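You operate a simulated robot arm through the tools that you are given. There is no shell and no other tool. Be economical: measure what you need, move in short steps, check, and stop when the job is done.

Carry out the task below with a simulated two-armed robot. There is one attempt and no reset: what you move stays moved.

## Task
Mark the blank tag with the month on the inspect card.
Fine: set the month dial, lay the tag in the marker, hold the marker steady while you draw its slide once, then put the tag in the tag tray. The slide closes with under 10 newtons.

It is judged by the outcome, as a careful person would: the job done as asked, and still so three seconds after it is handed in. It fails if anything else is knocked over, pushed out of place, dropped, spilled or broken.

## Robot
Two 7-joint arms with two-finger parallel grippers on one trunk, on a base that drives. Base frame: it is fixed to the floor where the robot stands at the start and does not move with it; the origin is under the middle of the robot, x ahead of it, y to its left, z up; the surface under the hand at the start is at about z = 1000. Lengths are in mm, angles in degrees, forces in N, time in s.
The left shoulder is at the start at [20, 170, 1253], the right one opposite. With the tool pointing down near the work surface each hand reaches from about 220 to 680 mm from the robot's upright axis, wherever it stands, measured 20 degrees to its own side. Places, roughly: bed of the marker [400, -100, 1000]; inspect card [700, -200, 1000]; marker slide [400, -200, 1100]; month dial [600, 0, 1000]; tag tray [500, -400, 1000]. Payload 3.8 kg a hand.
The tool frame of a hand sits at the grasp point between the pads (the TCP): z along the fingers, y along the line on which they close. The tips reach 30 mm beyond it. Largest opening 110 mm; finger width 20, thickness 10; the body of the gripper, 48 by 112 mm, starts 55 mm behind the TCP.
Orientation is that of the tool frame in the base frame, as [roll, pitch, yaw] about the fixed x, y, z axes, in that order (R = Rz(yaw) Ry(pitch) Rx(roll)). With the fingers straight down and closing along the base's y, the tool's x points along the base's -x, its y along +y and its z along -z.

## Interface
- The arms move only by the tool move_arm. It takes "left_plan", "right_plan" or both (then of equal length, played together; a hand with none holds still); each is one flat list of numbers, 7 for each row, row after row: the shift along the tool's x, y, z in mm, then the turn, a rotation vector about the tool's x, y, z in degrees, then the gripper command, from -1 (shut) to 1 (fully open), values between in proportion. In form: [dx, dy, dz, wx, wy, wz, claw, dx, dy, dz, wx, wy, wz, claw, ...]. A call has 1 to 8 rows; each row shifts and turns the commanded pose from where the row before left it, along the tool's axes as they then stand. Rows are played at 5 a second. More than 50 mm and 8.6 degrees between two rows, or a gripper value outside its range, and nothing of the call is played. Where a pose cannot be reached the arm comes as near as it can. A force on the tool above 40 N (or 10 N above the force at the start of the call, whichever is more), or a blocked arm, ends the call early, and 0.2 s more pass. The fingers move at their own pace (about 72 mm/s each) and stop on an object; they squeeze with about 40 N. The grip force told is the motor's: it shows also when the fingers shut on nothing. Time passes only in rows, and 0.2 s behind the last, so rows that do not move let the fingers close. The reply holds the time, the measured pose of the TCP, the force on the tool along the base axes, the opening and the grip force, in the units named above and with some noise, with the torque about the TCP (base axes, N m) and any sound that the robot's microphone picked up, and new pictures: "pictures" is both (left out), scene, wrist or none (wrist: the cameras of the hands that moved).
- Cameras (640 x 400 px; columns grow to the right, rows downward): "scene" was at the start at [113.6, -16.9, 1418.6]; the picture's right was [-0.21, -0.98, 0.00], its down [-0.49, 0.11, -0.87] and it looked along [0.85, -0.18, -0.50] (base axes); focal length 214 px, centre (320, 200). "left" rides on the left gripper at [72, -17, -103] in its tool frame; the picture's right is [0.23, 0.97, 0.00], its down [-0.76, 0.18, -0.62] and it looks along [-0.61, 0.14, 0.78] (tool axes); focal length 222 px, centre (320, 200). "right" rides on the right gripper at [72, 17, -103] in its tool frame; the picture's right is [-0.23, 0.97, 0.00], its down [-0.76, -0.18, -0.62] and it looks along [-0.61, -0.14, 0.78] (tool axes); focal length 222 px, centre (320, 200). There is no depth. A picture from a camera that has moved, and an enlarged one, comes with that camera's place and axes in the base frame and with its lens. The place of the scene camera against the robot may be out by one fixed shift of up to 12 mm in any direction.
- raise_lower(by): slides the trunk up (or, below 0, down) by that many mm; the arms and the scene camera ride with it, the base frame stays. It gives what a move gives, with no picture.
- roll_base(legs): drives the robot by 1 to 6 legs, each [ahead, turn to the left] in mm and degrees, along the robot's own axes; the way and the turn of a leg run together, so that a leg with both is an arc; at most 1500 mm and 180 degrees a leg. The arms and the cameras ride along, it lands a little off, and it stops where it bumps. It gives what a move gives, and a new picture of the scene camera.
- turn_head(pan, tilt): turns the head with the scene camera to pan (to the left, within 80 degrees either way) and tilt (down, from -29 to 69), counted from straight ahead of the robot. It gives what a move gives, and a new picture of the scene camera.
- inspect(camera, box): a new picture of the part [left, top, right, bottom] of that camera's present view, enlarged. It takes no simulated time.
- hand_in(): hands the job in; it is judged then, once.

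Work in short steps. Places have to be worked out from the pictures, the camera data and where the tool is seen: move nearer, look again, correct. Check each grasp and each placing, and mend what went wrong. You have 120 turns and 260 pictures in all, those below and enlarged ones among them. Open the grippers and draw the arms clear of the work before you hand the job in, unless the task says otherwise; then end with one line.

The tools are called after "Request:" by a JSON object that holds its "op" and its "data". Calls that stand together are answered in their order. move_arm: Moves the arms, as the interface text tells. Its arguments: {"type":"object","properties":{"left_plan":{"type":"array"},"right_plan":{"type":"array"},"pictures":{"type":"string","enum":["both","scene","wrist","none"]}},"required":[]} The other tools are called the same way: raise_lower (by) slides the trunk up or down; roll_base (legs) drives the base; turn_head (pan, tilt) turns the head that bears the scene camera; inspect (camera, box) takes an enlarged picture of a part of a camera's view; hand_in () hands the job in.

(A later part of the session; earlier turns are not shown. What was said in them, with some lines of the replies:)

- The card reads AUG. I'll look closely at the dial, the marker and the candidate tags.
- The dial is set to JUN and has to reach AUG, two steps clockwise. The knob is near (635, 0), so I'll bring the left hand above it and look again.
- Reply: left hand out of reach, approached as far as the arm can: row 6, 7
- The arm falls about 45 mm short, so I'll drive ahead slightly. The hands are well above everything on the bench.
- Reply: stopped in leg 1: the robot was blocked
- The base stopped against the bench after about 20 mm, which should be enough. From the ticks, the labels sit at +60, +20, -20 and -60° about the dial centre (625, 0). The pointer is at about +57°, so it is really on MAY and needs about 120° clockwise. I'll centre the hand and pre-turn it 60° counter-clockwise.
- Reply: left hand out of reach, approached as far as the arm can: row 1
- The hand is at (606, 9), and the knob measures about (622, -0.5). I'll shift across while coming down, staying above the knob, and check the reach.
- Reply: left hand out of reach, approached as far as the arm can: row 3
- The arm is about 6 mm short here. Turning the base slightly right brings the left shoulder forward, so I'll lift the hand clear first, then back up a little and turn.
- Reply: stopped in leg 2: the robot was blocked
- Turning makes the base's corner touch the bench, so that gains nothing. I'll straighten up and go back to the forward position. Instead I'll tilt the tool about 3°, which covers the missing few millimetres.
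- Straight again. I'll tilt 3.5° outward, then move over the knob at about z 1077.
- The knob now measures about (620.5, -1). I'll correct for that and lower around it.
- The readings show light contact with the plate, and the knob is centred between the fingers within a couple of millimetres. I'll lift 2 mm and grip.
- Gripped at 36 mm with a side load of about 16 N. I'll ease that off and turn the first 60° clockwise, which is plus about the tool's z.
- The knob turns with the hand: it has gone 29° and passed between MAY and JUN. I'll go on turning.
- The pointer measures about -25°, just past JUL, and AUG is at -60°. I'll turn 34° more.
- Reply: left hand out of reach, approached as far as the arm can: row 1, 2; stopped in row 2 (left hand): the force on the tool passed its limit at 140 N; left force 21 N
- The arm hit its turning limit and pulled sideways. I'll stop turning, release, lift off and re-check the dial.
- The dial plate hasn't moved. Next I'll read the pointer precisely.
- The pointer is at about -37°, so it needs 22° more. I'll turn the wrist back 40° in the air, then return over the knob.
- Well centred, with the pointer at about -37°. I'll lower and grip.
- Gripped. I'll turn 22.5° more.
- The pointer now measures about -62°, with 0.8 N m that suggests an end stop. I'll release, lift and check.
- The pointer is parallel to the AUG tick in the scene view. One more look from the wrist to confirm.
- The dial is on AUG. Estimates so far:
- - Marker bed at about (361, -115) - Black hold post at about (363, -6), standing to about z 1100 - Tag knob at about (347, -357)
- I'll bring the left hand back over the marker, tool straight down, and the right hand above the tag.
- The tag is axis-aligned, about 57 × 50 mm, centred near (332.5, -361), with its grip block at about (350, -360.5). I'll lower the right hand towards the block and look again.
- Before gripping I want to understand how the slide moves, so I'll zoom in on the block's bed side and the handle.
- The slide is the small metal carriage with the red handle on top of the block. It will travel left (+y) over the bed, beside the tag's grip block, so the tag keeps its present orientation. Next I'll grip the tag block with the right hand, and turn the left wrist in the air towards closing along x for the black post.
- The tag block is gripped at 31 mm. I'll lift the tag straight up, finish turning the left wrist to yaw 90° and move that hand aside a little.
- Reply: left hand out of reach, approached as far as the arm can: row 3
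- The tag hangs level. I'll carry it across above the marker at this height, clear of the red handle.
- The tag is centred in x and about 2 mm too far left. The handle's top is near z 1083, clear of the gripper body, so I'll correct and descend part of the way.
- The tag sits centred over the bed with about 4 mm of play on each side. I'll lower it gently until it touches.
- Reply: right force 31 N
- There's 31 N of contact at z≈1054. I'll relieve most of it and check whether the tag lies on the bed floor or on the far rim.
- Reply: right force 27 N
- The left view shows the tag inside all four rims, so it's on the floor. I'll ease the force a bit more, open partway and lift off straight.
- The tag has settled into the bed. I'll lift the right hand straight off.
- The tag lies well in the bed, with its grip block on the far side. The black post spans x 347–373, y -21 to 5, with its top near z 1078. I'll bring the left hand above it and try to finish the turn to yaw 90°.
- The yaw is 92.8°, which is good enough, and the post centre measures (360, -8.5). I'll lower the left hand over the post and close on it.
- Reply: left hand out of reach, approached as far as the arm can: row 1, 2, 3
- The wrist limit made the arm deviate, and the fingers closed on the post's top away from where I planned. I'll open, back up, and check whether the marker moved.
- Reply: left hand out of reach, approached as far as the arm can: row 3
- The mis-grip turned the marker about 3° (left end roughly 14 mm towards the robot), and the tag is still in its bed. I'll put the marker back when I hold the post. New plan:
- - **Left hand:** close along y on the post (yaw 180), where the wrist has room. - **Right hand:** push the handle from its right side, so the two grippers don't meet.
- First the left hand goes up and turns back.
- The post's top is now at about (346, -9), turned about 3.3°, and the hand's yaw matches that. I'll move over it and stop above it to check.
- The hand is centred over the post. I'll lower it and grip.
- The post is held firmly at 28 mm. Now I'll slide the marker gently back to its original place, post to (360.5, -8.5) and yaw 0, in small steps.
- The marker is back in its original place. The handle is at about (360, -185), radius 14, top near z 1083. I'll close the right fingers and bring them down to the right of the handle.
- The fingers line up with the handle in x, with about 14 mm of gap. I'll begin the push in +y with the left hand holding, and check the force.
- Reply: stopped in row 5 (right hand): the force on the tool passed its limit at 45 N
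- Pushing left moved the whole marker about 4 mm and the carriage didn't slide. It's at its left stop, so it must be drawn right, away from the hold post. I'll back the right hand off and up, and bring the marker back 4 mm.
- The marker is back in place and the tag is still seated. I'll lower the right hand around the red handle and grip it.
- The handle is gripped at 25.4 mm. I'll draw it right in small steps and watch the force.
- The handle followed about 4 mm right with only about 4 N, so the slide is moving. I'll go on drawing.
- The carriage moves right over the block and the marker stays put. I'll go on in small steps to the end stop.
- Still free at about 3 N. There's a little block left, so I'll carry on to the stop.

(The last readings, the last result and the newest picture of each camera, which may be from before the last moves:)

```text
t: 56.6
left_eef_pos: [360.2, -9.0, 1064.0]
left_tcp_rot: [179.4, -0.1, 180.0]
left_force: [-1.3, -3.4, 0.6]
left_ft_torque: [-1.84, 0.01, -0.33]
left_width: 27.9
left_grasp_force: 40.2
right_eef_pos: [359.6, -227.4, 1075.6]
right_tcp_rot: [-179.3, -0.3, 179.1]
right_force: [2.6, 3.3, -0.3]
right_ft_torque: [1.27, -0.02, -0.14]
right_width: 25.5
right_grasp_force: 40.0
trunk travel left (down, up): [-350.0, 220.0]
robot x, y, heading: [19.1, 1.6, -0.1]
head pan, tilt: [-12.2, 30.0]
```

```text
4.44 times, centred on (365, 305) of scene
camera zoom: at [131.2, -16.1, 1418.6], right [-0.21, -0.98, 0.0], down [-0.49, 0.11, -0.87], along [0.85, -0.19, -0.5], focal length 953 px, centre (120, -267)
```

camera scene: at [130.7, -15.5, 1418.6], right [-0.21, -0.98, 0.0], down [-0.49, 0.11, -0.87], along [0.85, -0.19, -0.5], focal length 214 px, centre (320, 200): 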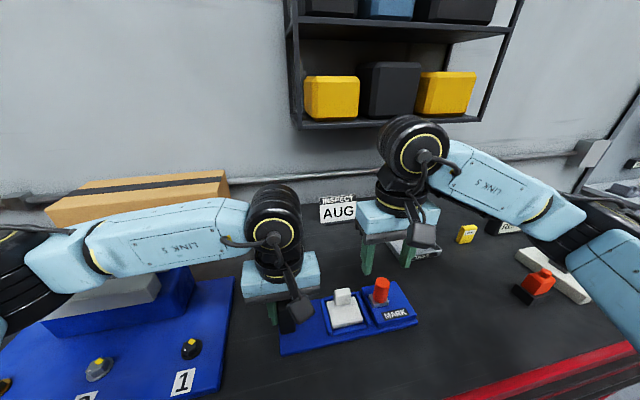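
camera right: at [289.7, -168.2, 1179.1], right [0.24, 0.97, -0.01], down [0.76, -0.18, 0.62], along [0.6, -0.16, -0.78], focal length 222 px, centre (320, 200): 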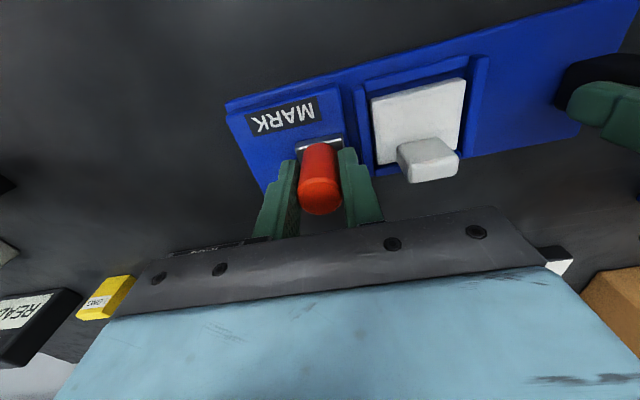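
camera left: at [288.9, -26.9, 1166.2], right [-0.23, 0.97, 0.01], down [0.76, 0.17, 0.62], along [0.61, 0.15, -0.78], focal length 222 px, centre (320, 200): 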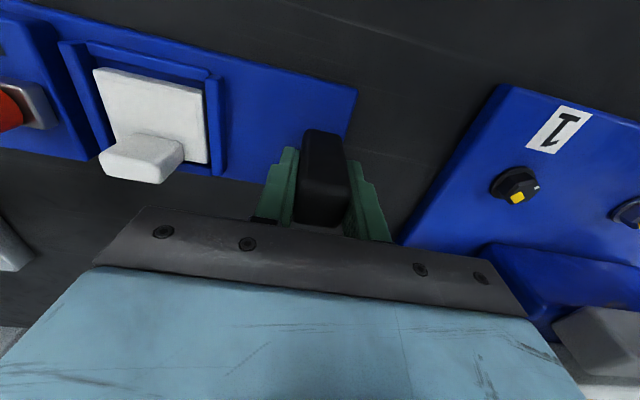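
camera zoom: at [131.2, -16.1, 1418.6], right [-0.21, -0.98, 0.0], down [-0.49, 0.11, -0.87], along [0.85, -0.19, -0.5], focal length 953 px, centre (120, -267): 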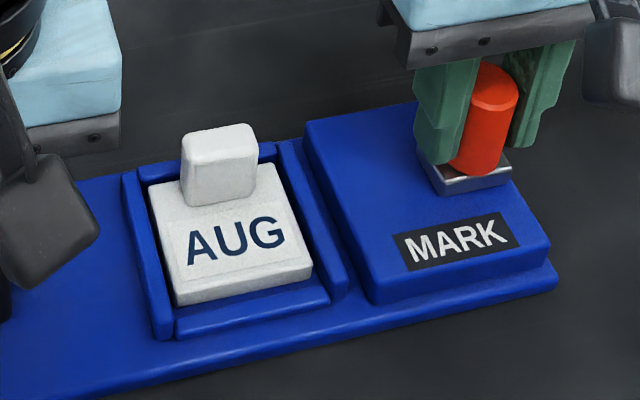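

The tag now reads AUG. I'll stop drawing, release the handle and lift the right hand, with the left hand still holding the marker.

Request:
{"op": "move_arm", "data": {"right_plan": [0, 0, 0, 0, 0, 0, -0.3, 0, 0, 0, 0, 0, 0, 0.1, 0, 0, -20, 0, 0, 0, 0.1, 0, 0, -40, 0, 0, 0, 0.1, 0, 0, -40, 0, 0, 0, 0.1, 0, 0, -20, 0, 0, 0, 0.1], "left_plan": [0, 0, 0, 0, 0, 0, -1, 0, 0, 0, 0, 0, 0, -1, 0, 0, 0, 0, 0, 0, -1, 0, 0, 0, 0, 0, 0, -1, 0, 0, 0, 0, 0, 0, -1, 0, 0, 0, 0, 0, 0, -1]}}

Request:
{"op": "inspect", "data": {"camera": "right", "box": [240, 0, 560, 200]}}

```text
t: 58.0
left_eef_pos: [360.8, -8.4, 1065.0]
left_tcp_rot: [179.3, -0.1, 180.0]
left_force: [-0.3, 2.7, 2.8]
left_ft_torque: [-1.11, 0.05, -0.04]
left_width: 27.9
left_grasp_force: 39.9
right_eef_pos: [362.0, -223.8, 1196.2]
right_tcp_rot: [-179.3, -0.2, 179.0]
right_force: [-0.2, 0.3, -0.5]
right_ft_torque: [0.01, -0.04, 0.0]
right_width: 60.4
right_grasp_force: 0.1
trunk travel left (down, up): [-350.0, 220.0]
robot x, y, heading: [17.4, 2.9, -0.4]
head pan, tilt: [-12.2, 30.0]
camera scene: at [130.8, -15.4, 1418.6], right [-0.21, -0.98, 0.0], down [-0.49, 0.11, -0.87], along [0.85, -0.19, -0.5], focal length 214 px, centre (320, 200)
camera right: at [289.9, -205.3, 1299.9], right [0.24, 0.97, -0.01], down [0.76, -0.18, 0.62], along [0.6, -0.16, -0.78], focal length 222 px, centre (320, 200)
camera left: at [289.0, -26.7, 1166.2], right [-0.23, 0.97, 0.01], down [0.76, 0.17, 0.62], along [0.61, 0.15, -0.78], focal length 222 px, centre (320, 200)
```

scene: 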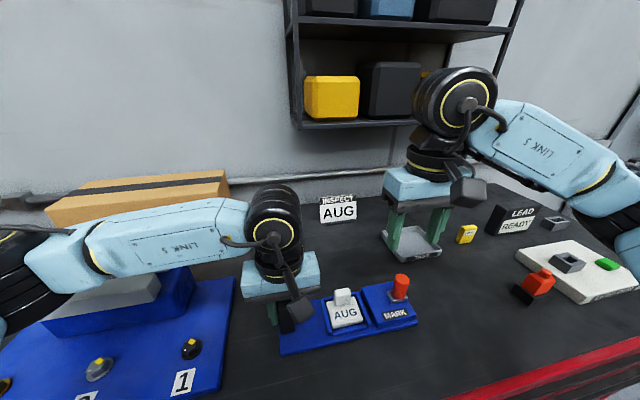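
right: 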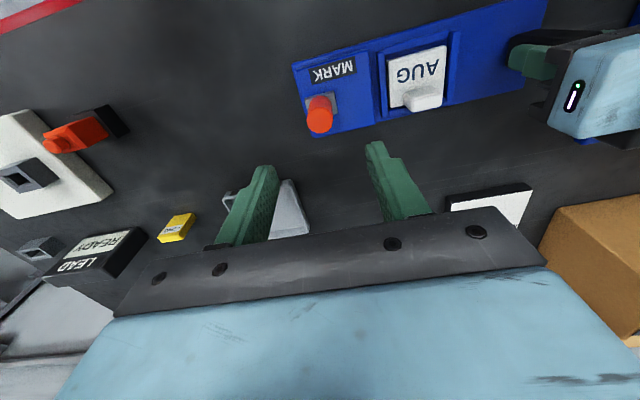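
left: 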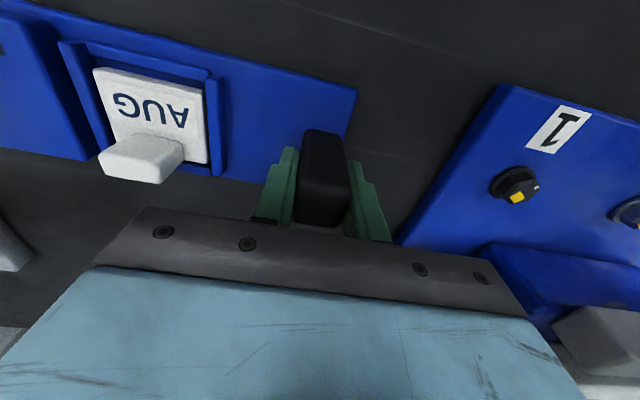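

```text
2.00 times, centred on (400, 100) of right
camera zoom: at [289.9, -205.3, 1299.9], right [0.24, 0.97, -0.01], down [0.76, -0.18, 0.62], along [0.6, -0.16, -0.78], focal length 444 px, centre (160, 400)
```

zoom: 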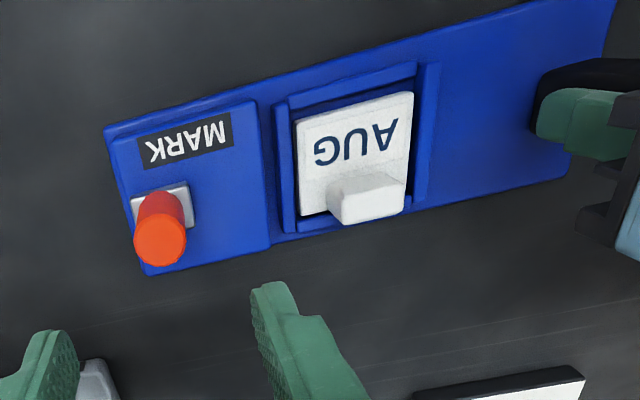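

The slide stays drawn and the mark is clean. I'll release the post and raise the left hand clear, straight up and then to the left.

Request:
{"op": "move_arm", "data": {"left_plan": [0, 0, 0, 0, 0, 0, -0.3, 0, 0, 0, 0, 0, 0, 0.0, 0, 0, -15, 0, 0, 0, 0.0, 0, 0, -40, 0, 0, 0, 0.0, 0, 0, -40, 0, 0, 0, 0.0, 0, 10, -40, 0, 0, 0, 0.0, 0, 45, 0, 0, 0, 0, 0.0, 0, 45, 0, 0, 0, 0, 0.0], "pictures": "scene"}}

Request:
{"op": "inspect", "data": {"camera": "scene", "box": [265, 260, 425, 380]}}

```text
t: 59.8
left_eef_pos: [360.0, 91.3, 1197.7]
left_tcp_rot: [179.3, -0.1, 180.0]
left_force: [0.7, -0.2, -1.2]
left_ft_torque: [0.01, 0.01, 0.03]
left_width: 55.0
left_grasp_force: 0.0
right_eef_pos: [362.0, -224.7, 1196.3]
right_tcp_rot: [-179.3, -0.2, 179.0]
right_force: [-0.7, -0.2, 0.0]
right_ft_torque: [0.04, 0.0, 0.02]
right_width: 60.6
right_grasp_force: 0.0
trunk travel left (down, up): [-350.0, 220.0]
robot x, y, heading: [15.6, 3.0, -0.5]
head pan, tilt: [-12.2, 30.0]
camera scene: at [130.6, -14.9, 1418.6], right [-0.21, -0.98, 0.0], down [-0.49, 0.11, -0.87], along [0.85, -0.19, -0.5], focal length 214 px, centre (320, 200)
```

scene: 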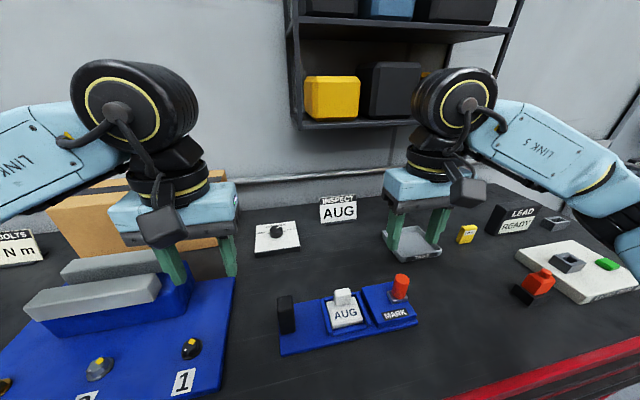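

```text
3.33 times, centred on (345, 320) of scene
camera zoom: at [130.6, -14.9, 1418.6], right [-0.21, -0.98, 0.0], down [-0.49, 0.11, -0.87], along [0.85, -0.19, -0.5], focal length 715 px, centre (237, -200)
```

zoom: 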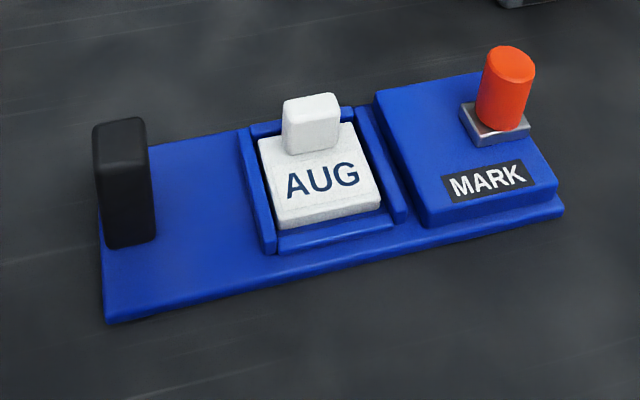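

The marker is in place and the tag is seated. I'll bring the right hand over the tag's grip block.

Request:
{"op": "move_arm", "data": {"right_plan": [-6, 36, 0, 0, 0, 0, -0.2, -6, 36, 0, 0, 0, 0, -0.2, -5.5, 36.5, 0, 0, 0, 0, -0.2, 0, 0, 40, 0, 0, 0, -0.2, 0, 0, 40, 0, 0, 0, -0.2, 0, 0, 0, 0, 0, 0, -0.2], "pictures": "wrist"}}

Request:
{"op": "inspect", "data": {"camera": "right", "box": [200, 50, 440, 220]}}

```text
t: 61.2
left_eef_pos: [360.3, 88.7, 1199.2]
left_tcp_rot: [179.3, -0.1, -179.9]
left_force: [-0.6, 0.9, -0.3]
left_ft_torque: [0.03, -0.01, -0.02]
left_width: 55.3
left_grasp_force: 0.1
right_eef_pos: [382.3, -117.9, 1114.8]
right_tcp_rot: [-179.3, -0.1, 179.1]
right_force: [-0.1, -0.7, -0.6]
right_ft_torque: [0.0, -0.03, 0.01]
right_width: 43.9
right_grasp_force: 0.1
trunk travel left (down, up): [-350.0, 220.0]
robot x, y, heading: [16.1, 4.0, -0.1]
head pan, tilt: [-12.2, 30.0]
camera right: at [309.8, -99.0, 1216.0], right [0.24, 0.97, -0.01], down [0.76, -0.18, 0.62], along [0.6, -0.16, -0.78], focal length 222 px, centre (320, 200)
```

right: 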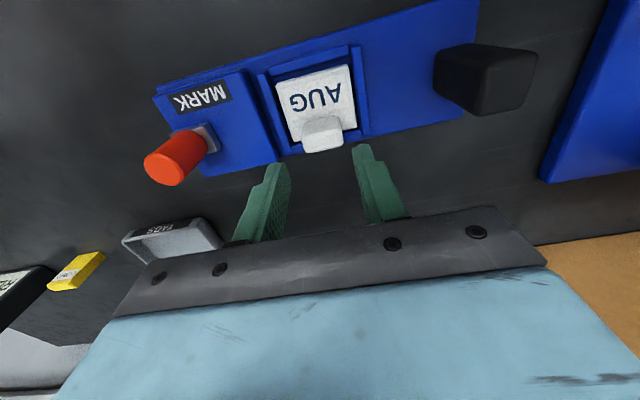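

```text
2.35 times, centred on (320, 135) of right
camera zoom: at [309.8, -99.0, 1216.0], right [0.24, 0.97, -0.01], down [0.76, -0.18, 0.62], along [0.6, -0.16, -0.78], focal length 523 px, centre (320, 353)
```

zoom: 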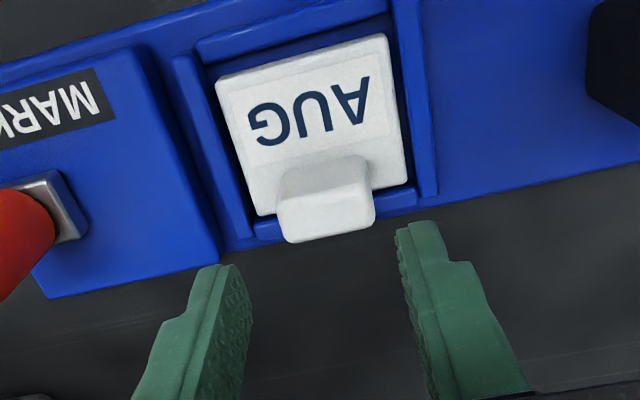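

The block's top measures (381, -117), matching the hand. I'll lower to about z 1059 and grip.

Request:
{"op": "move_arm", "data": {"right_plan": [1, 0, 20, 0, 0, 0, -0.2, 0, 0, 20, 0, 0, 0, -0.2, 0, 0, 15, 0, 0, 0, -0.2, 0, 0, 0, 0, 0, 0, -0.4, 0, 0, 0, 0, 0, 0, -1, 0, 0, 0, 0, 0, 0, -1], "pictures": "wrist"}}

```text
t: 62.6
left_eef_pos: [359.4, 89.1, 1199.5]
left_tcp_rot: [179.4, -0.1, 180.0]
left_force: [-0.8, -0.2, -0.9]
left_ft_torque: [0.01, 0.04, 0.0]
left_width: 55.0
left_grasp_force: 0.1
right_eef_pos: [379.9, -120.2, 1059.8]
right_tcp_rot: [-179.3, -0.3, 179.1]
right_force: [0.1, 0.7, 0.6]
right_ft_torque: [0.03, -0.01, 0.0]
right_width: 31.0
right_grasp_force: 40.2
trunk travel left (down, up): [-350.0, 220.0]
robot x, y, heading: [16.7, -3.8, -0.1]
head pan, tilt: [-12.2, 30.0]
camera right: at [308.6, -99.3, 1162.2], right [0.24, 0.97, -0.01], down [0.76, -0.18, 0.62], along [0.6, -0.16, -0.78], focal length 222 px, centre (320, 200)
```

right: 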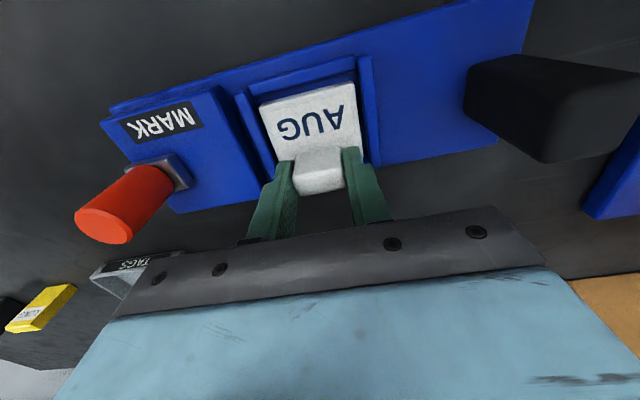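

Gripped at 31 mm. I'll lift the tag straight out and check the grip and the marker.

Request:
{"op": "move_arm", "data": {"right_plan": [0, 0, -10, 0, 0, 0, -1, 0, 0, -25, 0, 0, 0, -1, 0, 0, -40, 0, 0, 0, -1, 0, 0, -45, 0, 0, 0, -1, 0, 0, 0, 0, 0, 0, -1]}}

```text
t: 63.8
left_eef_pos: [361.0, 89.0, 1198.1]
left_tcp_rot: [179.3, -0.2, 179.9]
left_force: [0.0, 0.4, 0.1]
left_ft_torque: [0.03, 0.0, 0.0]
left_width: 55.0
left_grasp_force: 0.1
right_eef_pos: [379.0, -116.8, 1181.9]
right_tcp_rot: [-179.2, -0.2, 179.0]
right_force: [-0.3, 0.3, 0.5]
right_ft_torque: [-0.03, 0.03, -0.02]
right_width: 31.1
right_grasp_force: 39.6
trunk travel left (down, up): [-350.0, 220.0]
robot x, y, heading: [20.0, -1.3, -0.1]
head pan, tilt: [-12.2, 30.0]
camera scene: at [131.1, -16.3, 1418.5], right [-0.21, -0.98, 0.0], down [-0.49, 0.11, -0.87], along [0.85, -0.19, -0.5], focal length 214 px, centre (320, 200)
camera right: at [307.3, -96.8, 1284.6], right [0.24, 0.97, -0.01], down [0.76, -0.18, 0.62], along [0.6, -0.16, -0.78], focal length 222 px, centre (320, 200)
```

scene: 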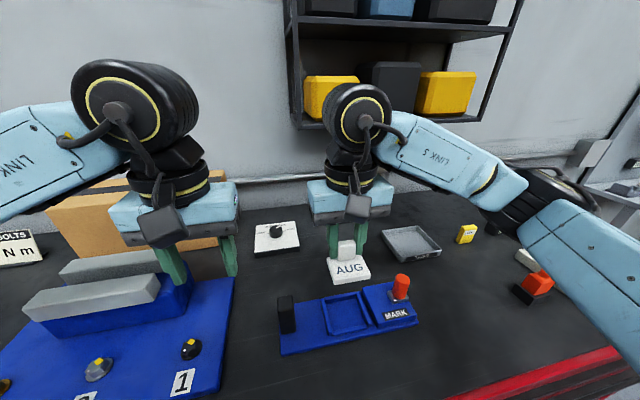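
right: 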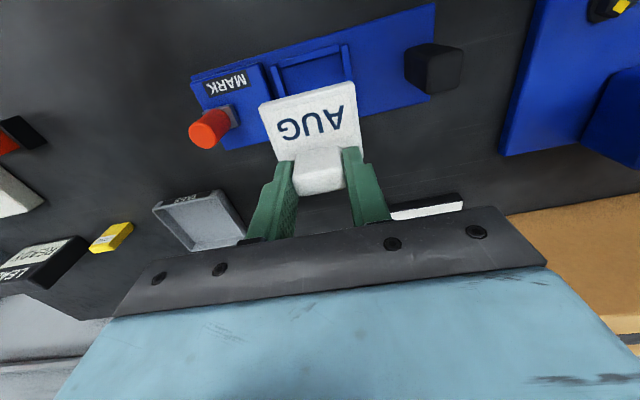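

The tag is firmly held and the marker didn't move. The tray centre is at about (518, -355), so I'll carry the tag over to it.

Request:
{"op": "move_arm", "data": {"right_plan": [-26, -39.7, 0, 0, 0, 0, -1, -26, -39.7, 0, 0, 0, 0, -1, -26, -39.7, 0, 0, 0, 0, -1, -26, -39.7, 0, 0, 0, 0, -1, -26, -39.7, 0, 0, 0, 0, -1, -26, -39.7, 0, 0, 0, 0, -1, 0, 0, 0, 0, 0, 0, -1]}}

```text
t: 65.4
left_eef_pos: [360.8, 89.7, 1198.8]
left_tcp_rot: [179.3, 0.0, -180.0]
left_force: [-0.2, 0.8, 0.2]
left_ft_torque: [-0.03, 0.0, -0.02]
left_width: 54.8
left_grasp_force: 0.1
right_eef_pos: [532.6, -359.7, 1184.3]
right_tcp_rot: [-179.3, -0.1, 179.1]
right_force: [0.1, 0.3, -0.4]
right_ft_torque: [0.0, 0.0, -0.03]
right_width: 31.0
right_grasp_force: 39.9
trunk travel left (down, up): [-350.0, 220.0]
robot x, y, heading: [19.5, -0.5, -0.4]
head pan, tilt: [-12.2, 30.0]
camera scene: at [130.8, -15.6, 1418.6], right [-0.21, -0.98, 0.0], down [-0.49, 0.11, -0.87], along [0.85, -0.19, -0.5], focal length 214 px, centre (320, 200)
camera right: at [460.6, -339.9, 1286.7], right [0.24, 0.97, -0.01], down [0.76, -0.18, 0.62], along [0.6, -0.16, -0.78], focal length 222 px, centre (320, 200)
```

scene: 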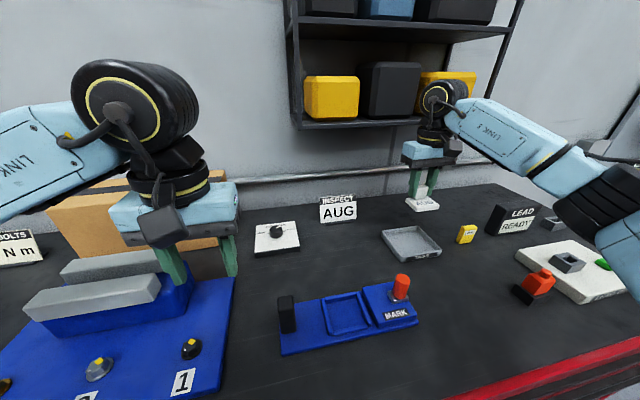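
right: 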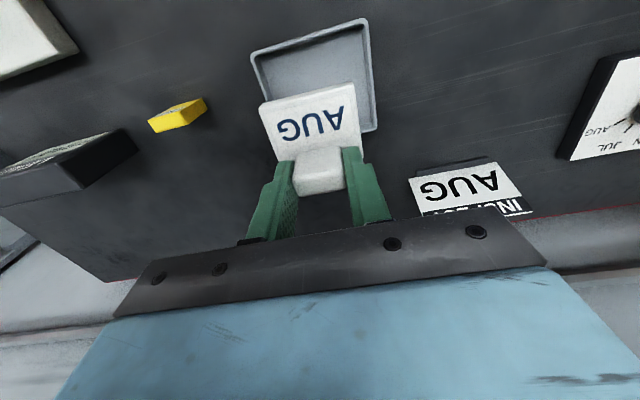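

The tag is over the tray, so I'll lower it, slowly near the floor.

Request:
{"op": "move_arm", "data": {"right_plan": [-2, 0, 35, 0, 0, 0, -1, -2, 0, 35, 0, 0, 0, -1, 0, 0, 30, 0, 0, 0, -1, 0, 0, 10, 0, 0, 0, -1, 0, 0, 6, 0, 0, 0, -1, 0, 0, 0, 0, 0, 0, -1], "pictures": "wrist"}}

Request:
{"op": "inspect", "data": {"camera": "scene", "box": [360, 180, 480, 270]}}

```text
t: 66.8
left_eef_pos: [361.3, 88.3, 1198.7]
left_tcp_rot: [179.3, -0.1, 179.9]
left_force: [0.8, -0.2, 0.3]
left_ft_torque: [0.01, 0.0, 0.01]
left_width: 55.3
left_grasp_force: 0.0
right_eef_pos: [534.8, -359.9, 1066.3]
right_tcp_rot: [-179.3, -0.1, 179.0]
right_force: [-1.1, 0.2, -0.3]
right_ft_torque: [0.03, 0.01, 0.01]
right_width: 31.0
right_grasp_force: 40.4
trunk travel left (down, up): [-350.0, 220.0]
robot x, y, heading: [20.5, 1.4, -0.3]
head pan, tilt: [-12.2, 30.0]
camera right: at [463.6, -340.8, 1169.4], right [0.24, 0.97, -0.01], down [0.76, -0.18, 0.62], along [0.6, -0.16, -0.78], focal length 222 px, centre (320, 200)
```

right: 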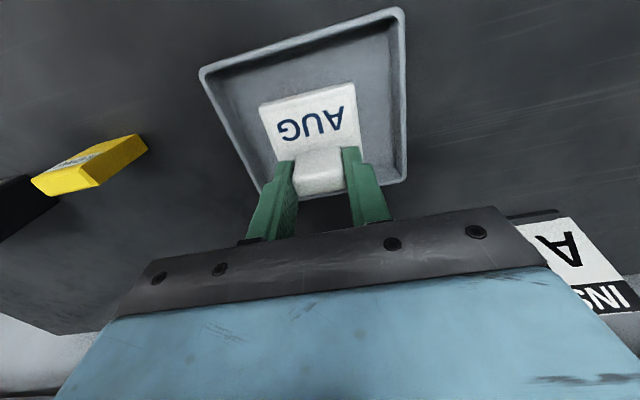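

```text
4.44 times, centred on (420, 225) of scene
camera zoom: at [131.0, -15.9, 1418.6], right [-0.21, -0.98, 0.0], down [-0.49, 0.11, -0.87], along [0.85, -0.19, -0.5], focal length 953 px, centre (-124, 89)
```

zoom: 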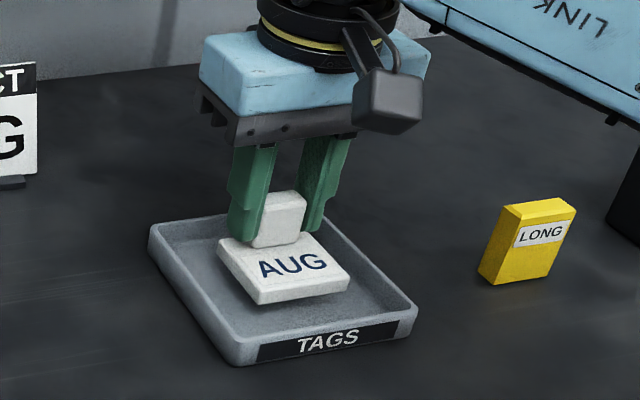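

The tag is centred a little above the tray floor. I'll lower it in 3 mm steps until I feel contact.

Request:
{"op": "move_arm", "data": {"right_plan": [0, 0, 3, 0, 0, 0, -1, 0, 0, 3, 0, 0, 0, -1, 0, 0, 3, 0, 0, 0, -1, 0, 0, 2, 0, 0, 0, -1], "pictures": "none"}}

Request:
{"op": "inspect", "data": {"camera": "scene", "box": [360, 180, 480, 270]}}

```text
t: 67.8
left_eef_pos: [360.8, 90.0, 1199.3]
left_tcp_rot: [179.3, -0.1, -179.9]
left_force: [0.3, 0.0, 0.0]
left_ft_torque: [-0.02, -0.01, -0.01]
left_width: 54.9
left_grasp_force: 0.1
right_eef_pos: [536.4, -360.5, 1057.0]
right_tcp_rot: [-179.3, -0.1, 179.0]
right_force: [0.1, -0.2, -0.9]
right_ft_torque: [-0.03, 0.01, 0.01]
right_width: 31.0
right_grasp_force: 40.0
trunk travel left (down, up): [-350.0, 220.0]
robot x, y, heading: [20.8, -1.2, -0.3]
head pan, tilt: [-12.2, 30.0]
```

```text
4.44 times, centred on (420, 225) of scene
camera zoom: at [131.1, -16.0, 1418.6], right [-0.21, -0.98, 0.0], down [-0.49, 0.11, -0.87], along [0.85, -0.19, -0.5], focal length 953 px, centre (-124, 89)
```

zoom: 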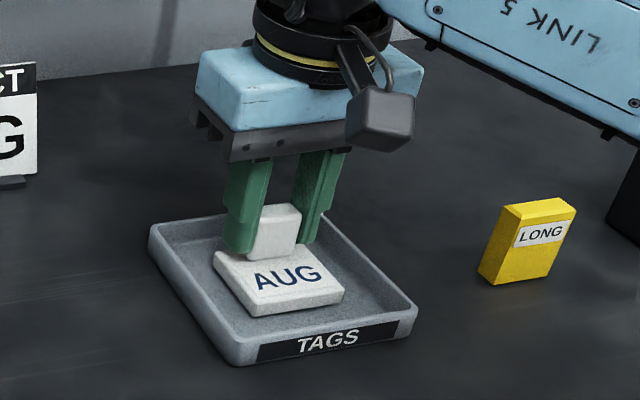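

No contact yet, so I'll keep lowering in small steps.

Request:
{"op": "move_arm", "data": {"right_plan": [0, 0, 2, 0, 0, 0, -1, 0, 0, 2, 0, 0, 0, -1, 0, 0, 2, 0, 0, 0, -1], "pictures": "none"}}

Request:
{"op": "inspect", "data": {"camera": "scene", "box": [360, 180, 480, 270]}}

```text
t: 68.6
left_eef_pos: [360.6, 89.3, 1199.8]
left_tcp_rot: [179.3, 0.0, 179.9]
left_force: [-0.1, 0.4, -0.4]
left_ft_torque: [0.03, 0.04, 0.01]
left_width: 55.0
left_grasp_force: 0.0
right_eef_pos: [535.2, -361.2, 1053.6]
right_tcp_rot: [-179.3, 0.1, 179.1]
right_force: [1.3, -2.1, 17.4]
right_ft_torque: [0.41, 0.5, 0.01]
right_width: 31.5
right_grasp_force: 40.0
trunk travel left (down, up): [-350.0, 220.0]
robot x, y, heading: [17.1, 1.0, -0.2]
head pan, tilt: [-12.2, 30.0]
```

```text
4.44 times, centred on (420, 225) of scene
camera zoom: at [129.9, -15.4, 1418.9], right [-0.21, -0.98, 0.0], down [-0.49, 0.11, -0.87], along [0.85, -0.19, -0.5], focal length 953 px, centre (-124, 89)
```

zoom: 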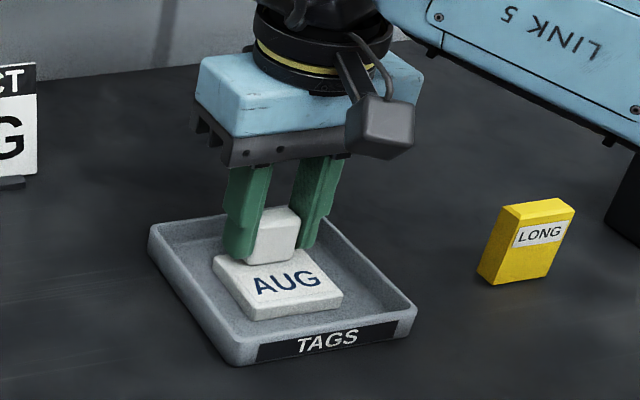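

The tag is on the tray floor. I'll ease up 1.5 mm, open a little and lift away. Finger clearance inside the tray is ample.

Request:
{"op": "move_arm", "data": {"right_plan": [0, 0, -1.5, 0, 0, 0, -1, 0, 0, 0, 0, 0, 0, -0.3, 0, 0, 0, 0, 0, 0, -0.2, 0, 0, -10, 0, 0, 0, -0.2, 0, 0, -40, 0, 0, 0, -0.2, 0, 0, -45, 0, 0, 0, -0.2, 25, 0, -40, 0, 0, 0, -0.2, 40, 0, -10, 0, 0, 0, -0.2]}}

Request:
{"op": "inspect", "data": {"camera": "scene", "box": [360, 180, 480, 270]}}

Request:
{"op": "inspect", "data": {"camera": "scene", "box": [240, 180, 440, 360]}}

```text
t: 70.4
left_eef_pos: [359.8, 89.1, 1199.3]
left_tcp_rot: [179.3, 0.0, -179.9]
left_force: [0.2, -0.9, -0.3]
left_ft_torque: [0.02, -0.03, -0.02]
left_width: 55.2
left_grasp_force: 0.1
right_eef_pos: [469.6, -358.6, 1197.0]
right_tcp_rot: [-179.3, -0.1, 179.0]
right_force: [0.0, 0.5, -0.3]
right_ft_torque: [-0.01, -0.02, 0.02]
right_width: 44.0
right_grasp_force: 0.0
trunk travel left (down, up): [-350.0, 220.0]
robot x, y, heading: [15.6, 0.3, -0.2]
head pan, tilt: [-12.2, 30.0]
camera scene: at [129.9, -16.4, 1418.7], right [-0.21, -0.98, 0.0], down [-0.49, 0.11, -0.87], along [0.85, -0.19, -0.5], focal length 214 px, centre (320, 200)
camera right: at [398.8, -338.1, 1301.0], right [0.24, 0.97, -0.01], down [0.76, -0.18, 0.62], along [0.6, -0.16, -0.78], focal length 222 px, centre (320, 200)
```

scene: 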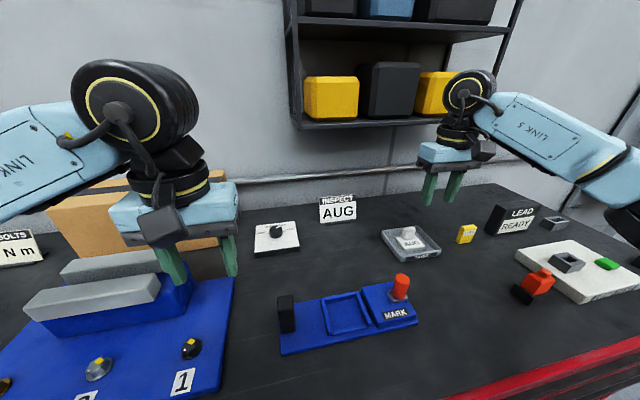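
right: 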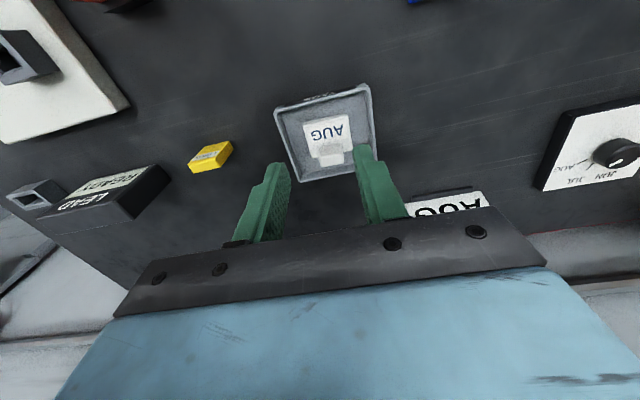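

```text
4.44 times, centred on (420, 225) of scene
camera zoom: at [129.9, -16.4, 1418.7], right [-0.21, -0.98, 0.0], down [-0.49, 0.11, -0.87], along [0.85, -0.19, -0.5], focal length 953 px, centre (-124, 89)
```

zoom: 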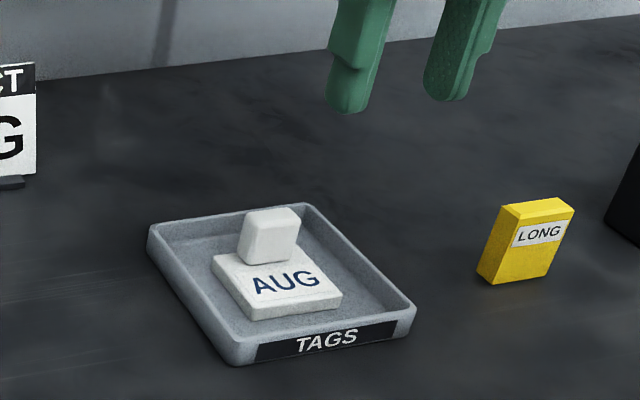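

```text
2.22 times, centred on (340, 270) of scene
camera zoom: at [129.9, -16.4, 1418.7], right [-0.21, -0.98, 0.0], down [-0.49, 0.11, -0.87], along [0.85, -0.19, -0.5], focal length 477 px, centre (276, 44)
```

zoom: 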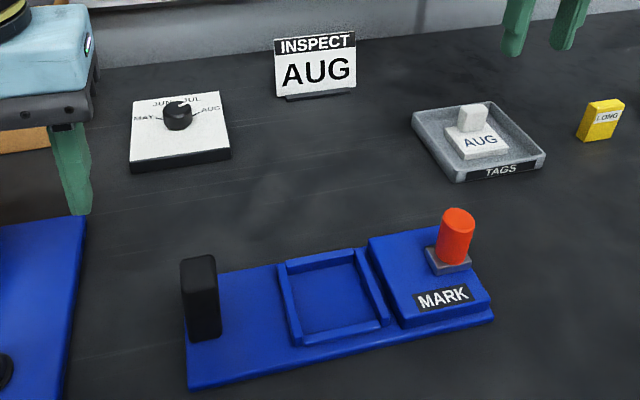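

The tag marked AUG lies in the tray, with the marker, dial and everything else in place. I'll open the grippers and draw both arms up and back.

Request:
{"op": "move_arm", "data": {"right_plan": [30, 0, -35, 0, 0, 0, 0.5, 40, 0, -25, 0, 0, 0, 1, 40, 0, -20, 0, 0, 0, 1], "left_plan": [0, 0, -40, 0, 0, 0, 0.5, 0, 0, -40, 0, 0, 0, 1, 0, 0, -40, 0, 0, 0, 1], "pictures": "scene"}}

```text
t: 71.2
left_eef_pos: [360.5, 86.9, 1320.7]
left_tcp_rot: [179.4, 0.0, 179.9]
left_force: [0.3, -0.1, -0.4]
left_ft_torque: [-0.03, -0.04, 0.01]
left_width: 109.8
left_grasp_force: 0.0
right_eef_pos: [357.6, -355.7, 1279.2]
right_tcp_rot: [-179.3, -0.2, 179.1]
right_force: [-0.5, -0.3, -0.2]
right_ft_torque: [0.01, 0.0, 0.02]
right_width: 109.7
right_grasp_force: 0.1
trunk travel left (down, up): [-350.0, 220.0]
robot x, y, heading: [19.5, 1.4, -0.1]
head pan, tilt: [-12.2, 30.0]
camera scene: at [128.5, -16.2, 1418.8], right [-0.21, -0.98, 0.0], down [-0.49, 0.11, -0.87], along [0.85, -0.19, -0.5], focal length 214 px, centre (320, 200)
```

scene: 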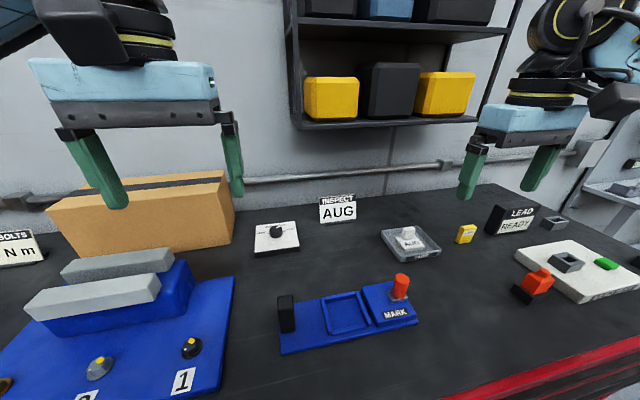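

Both arms are clear and open, and everything is in place, so I'm handing in.

Request:
{"op": "hand_in", "data": {}}

```text
The job is handed in.
```

The tag is marked AUG and lies in the tag tray; the marker was turned about 3° and later pushed about 4 mm while I worked, and I put it back in place both times.
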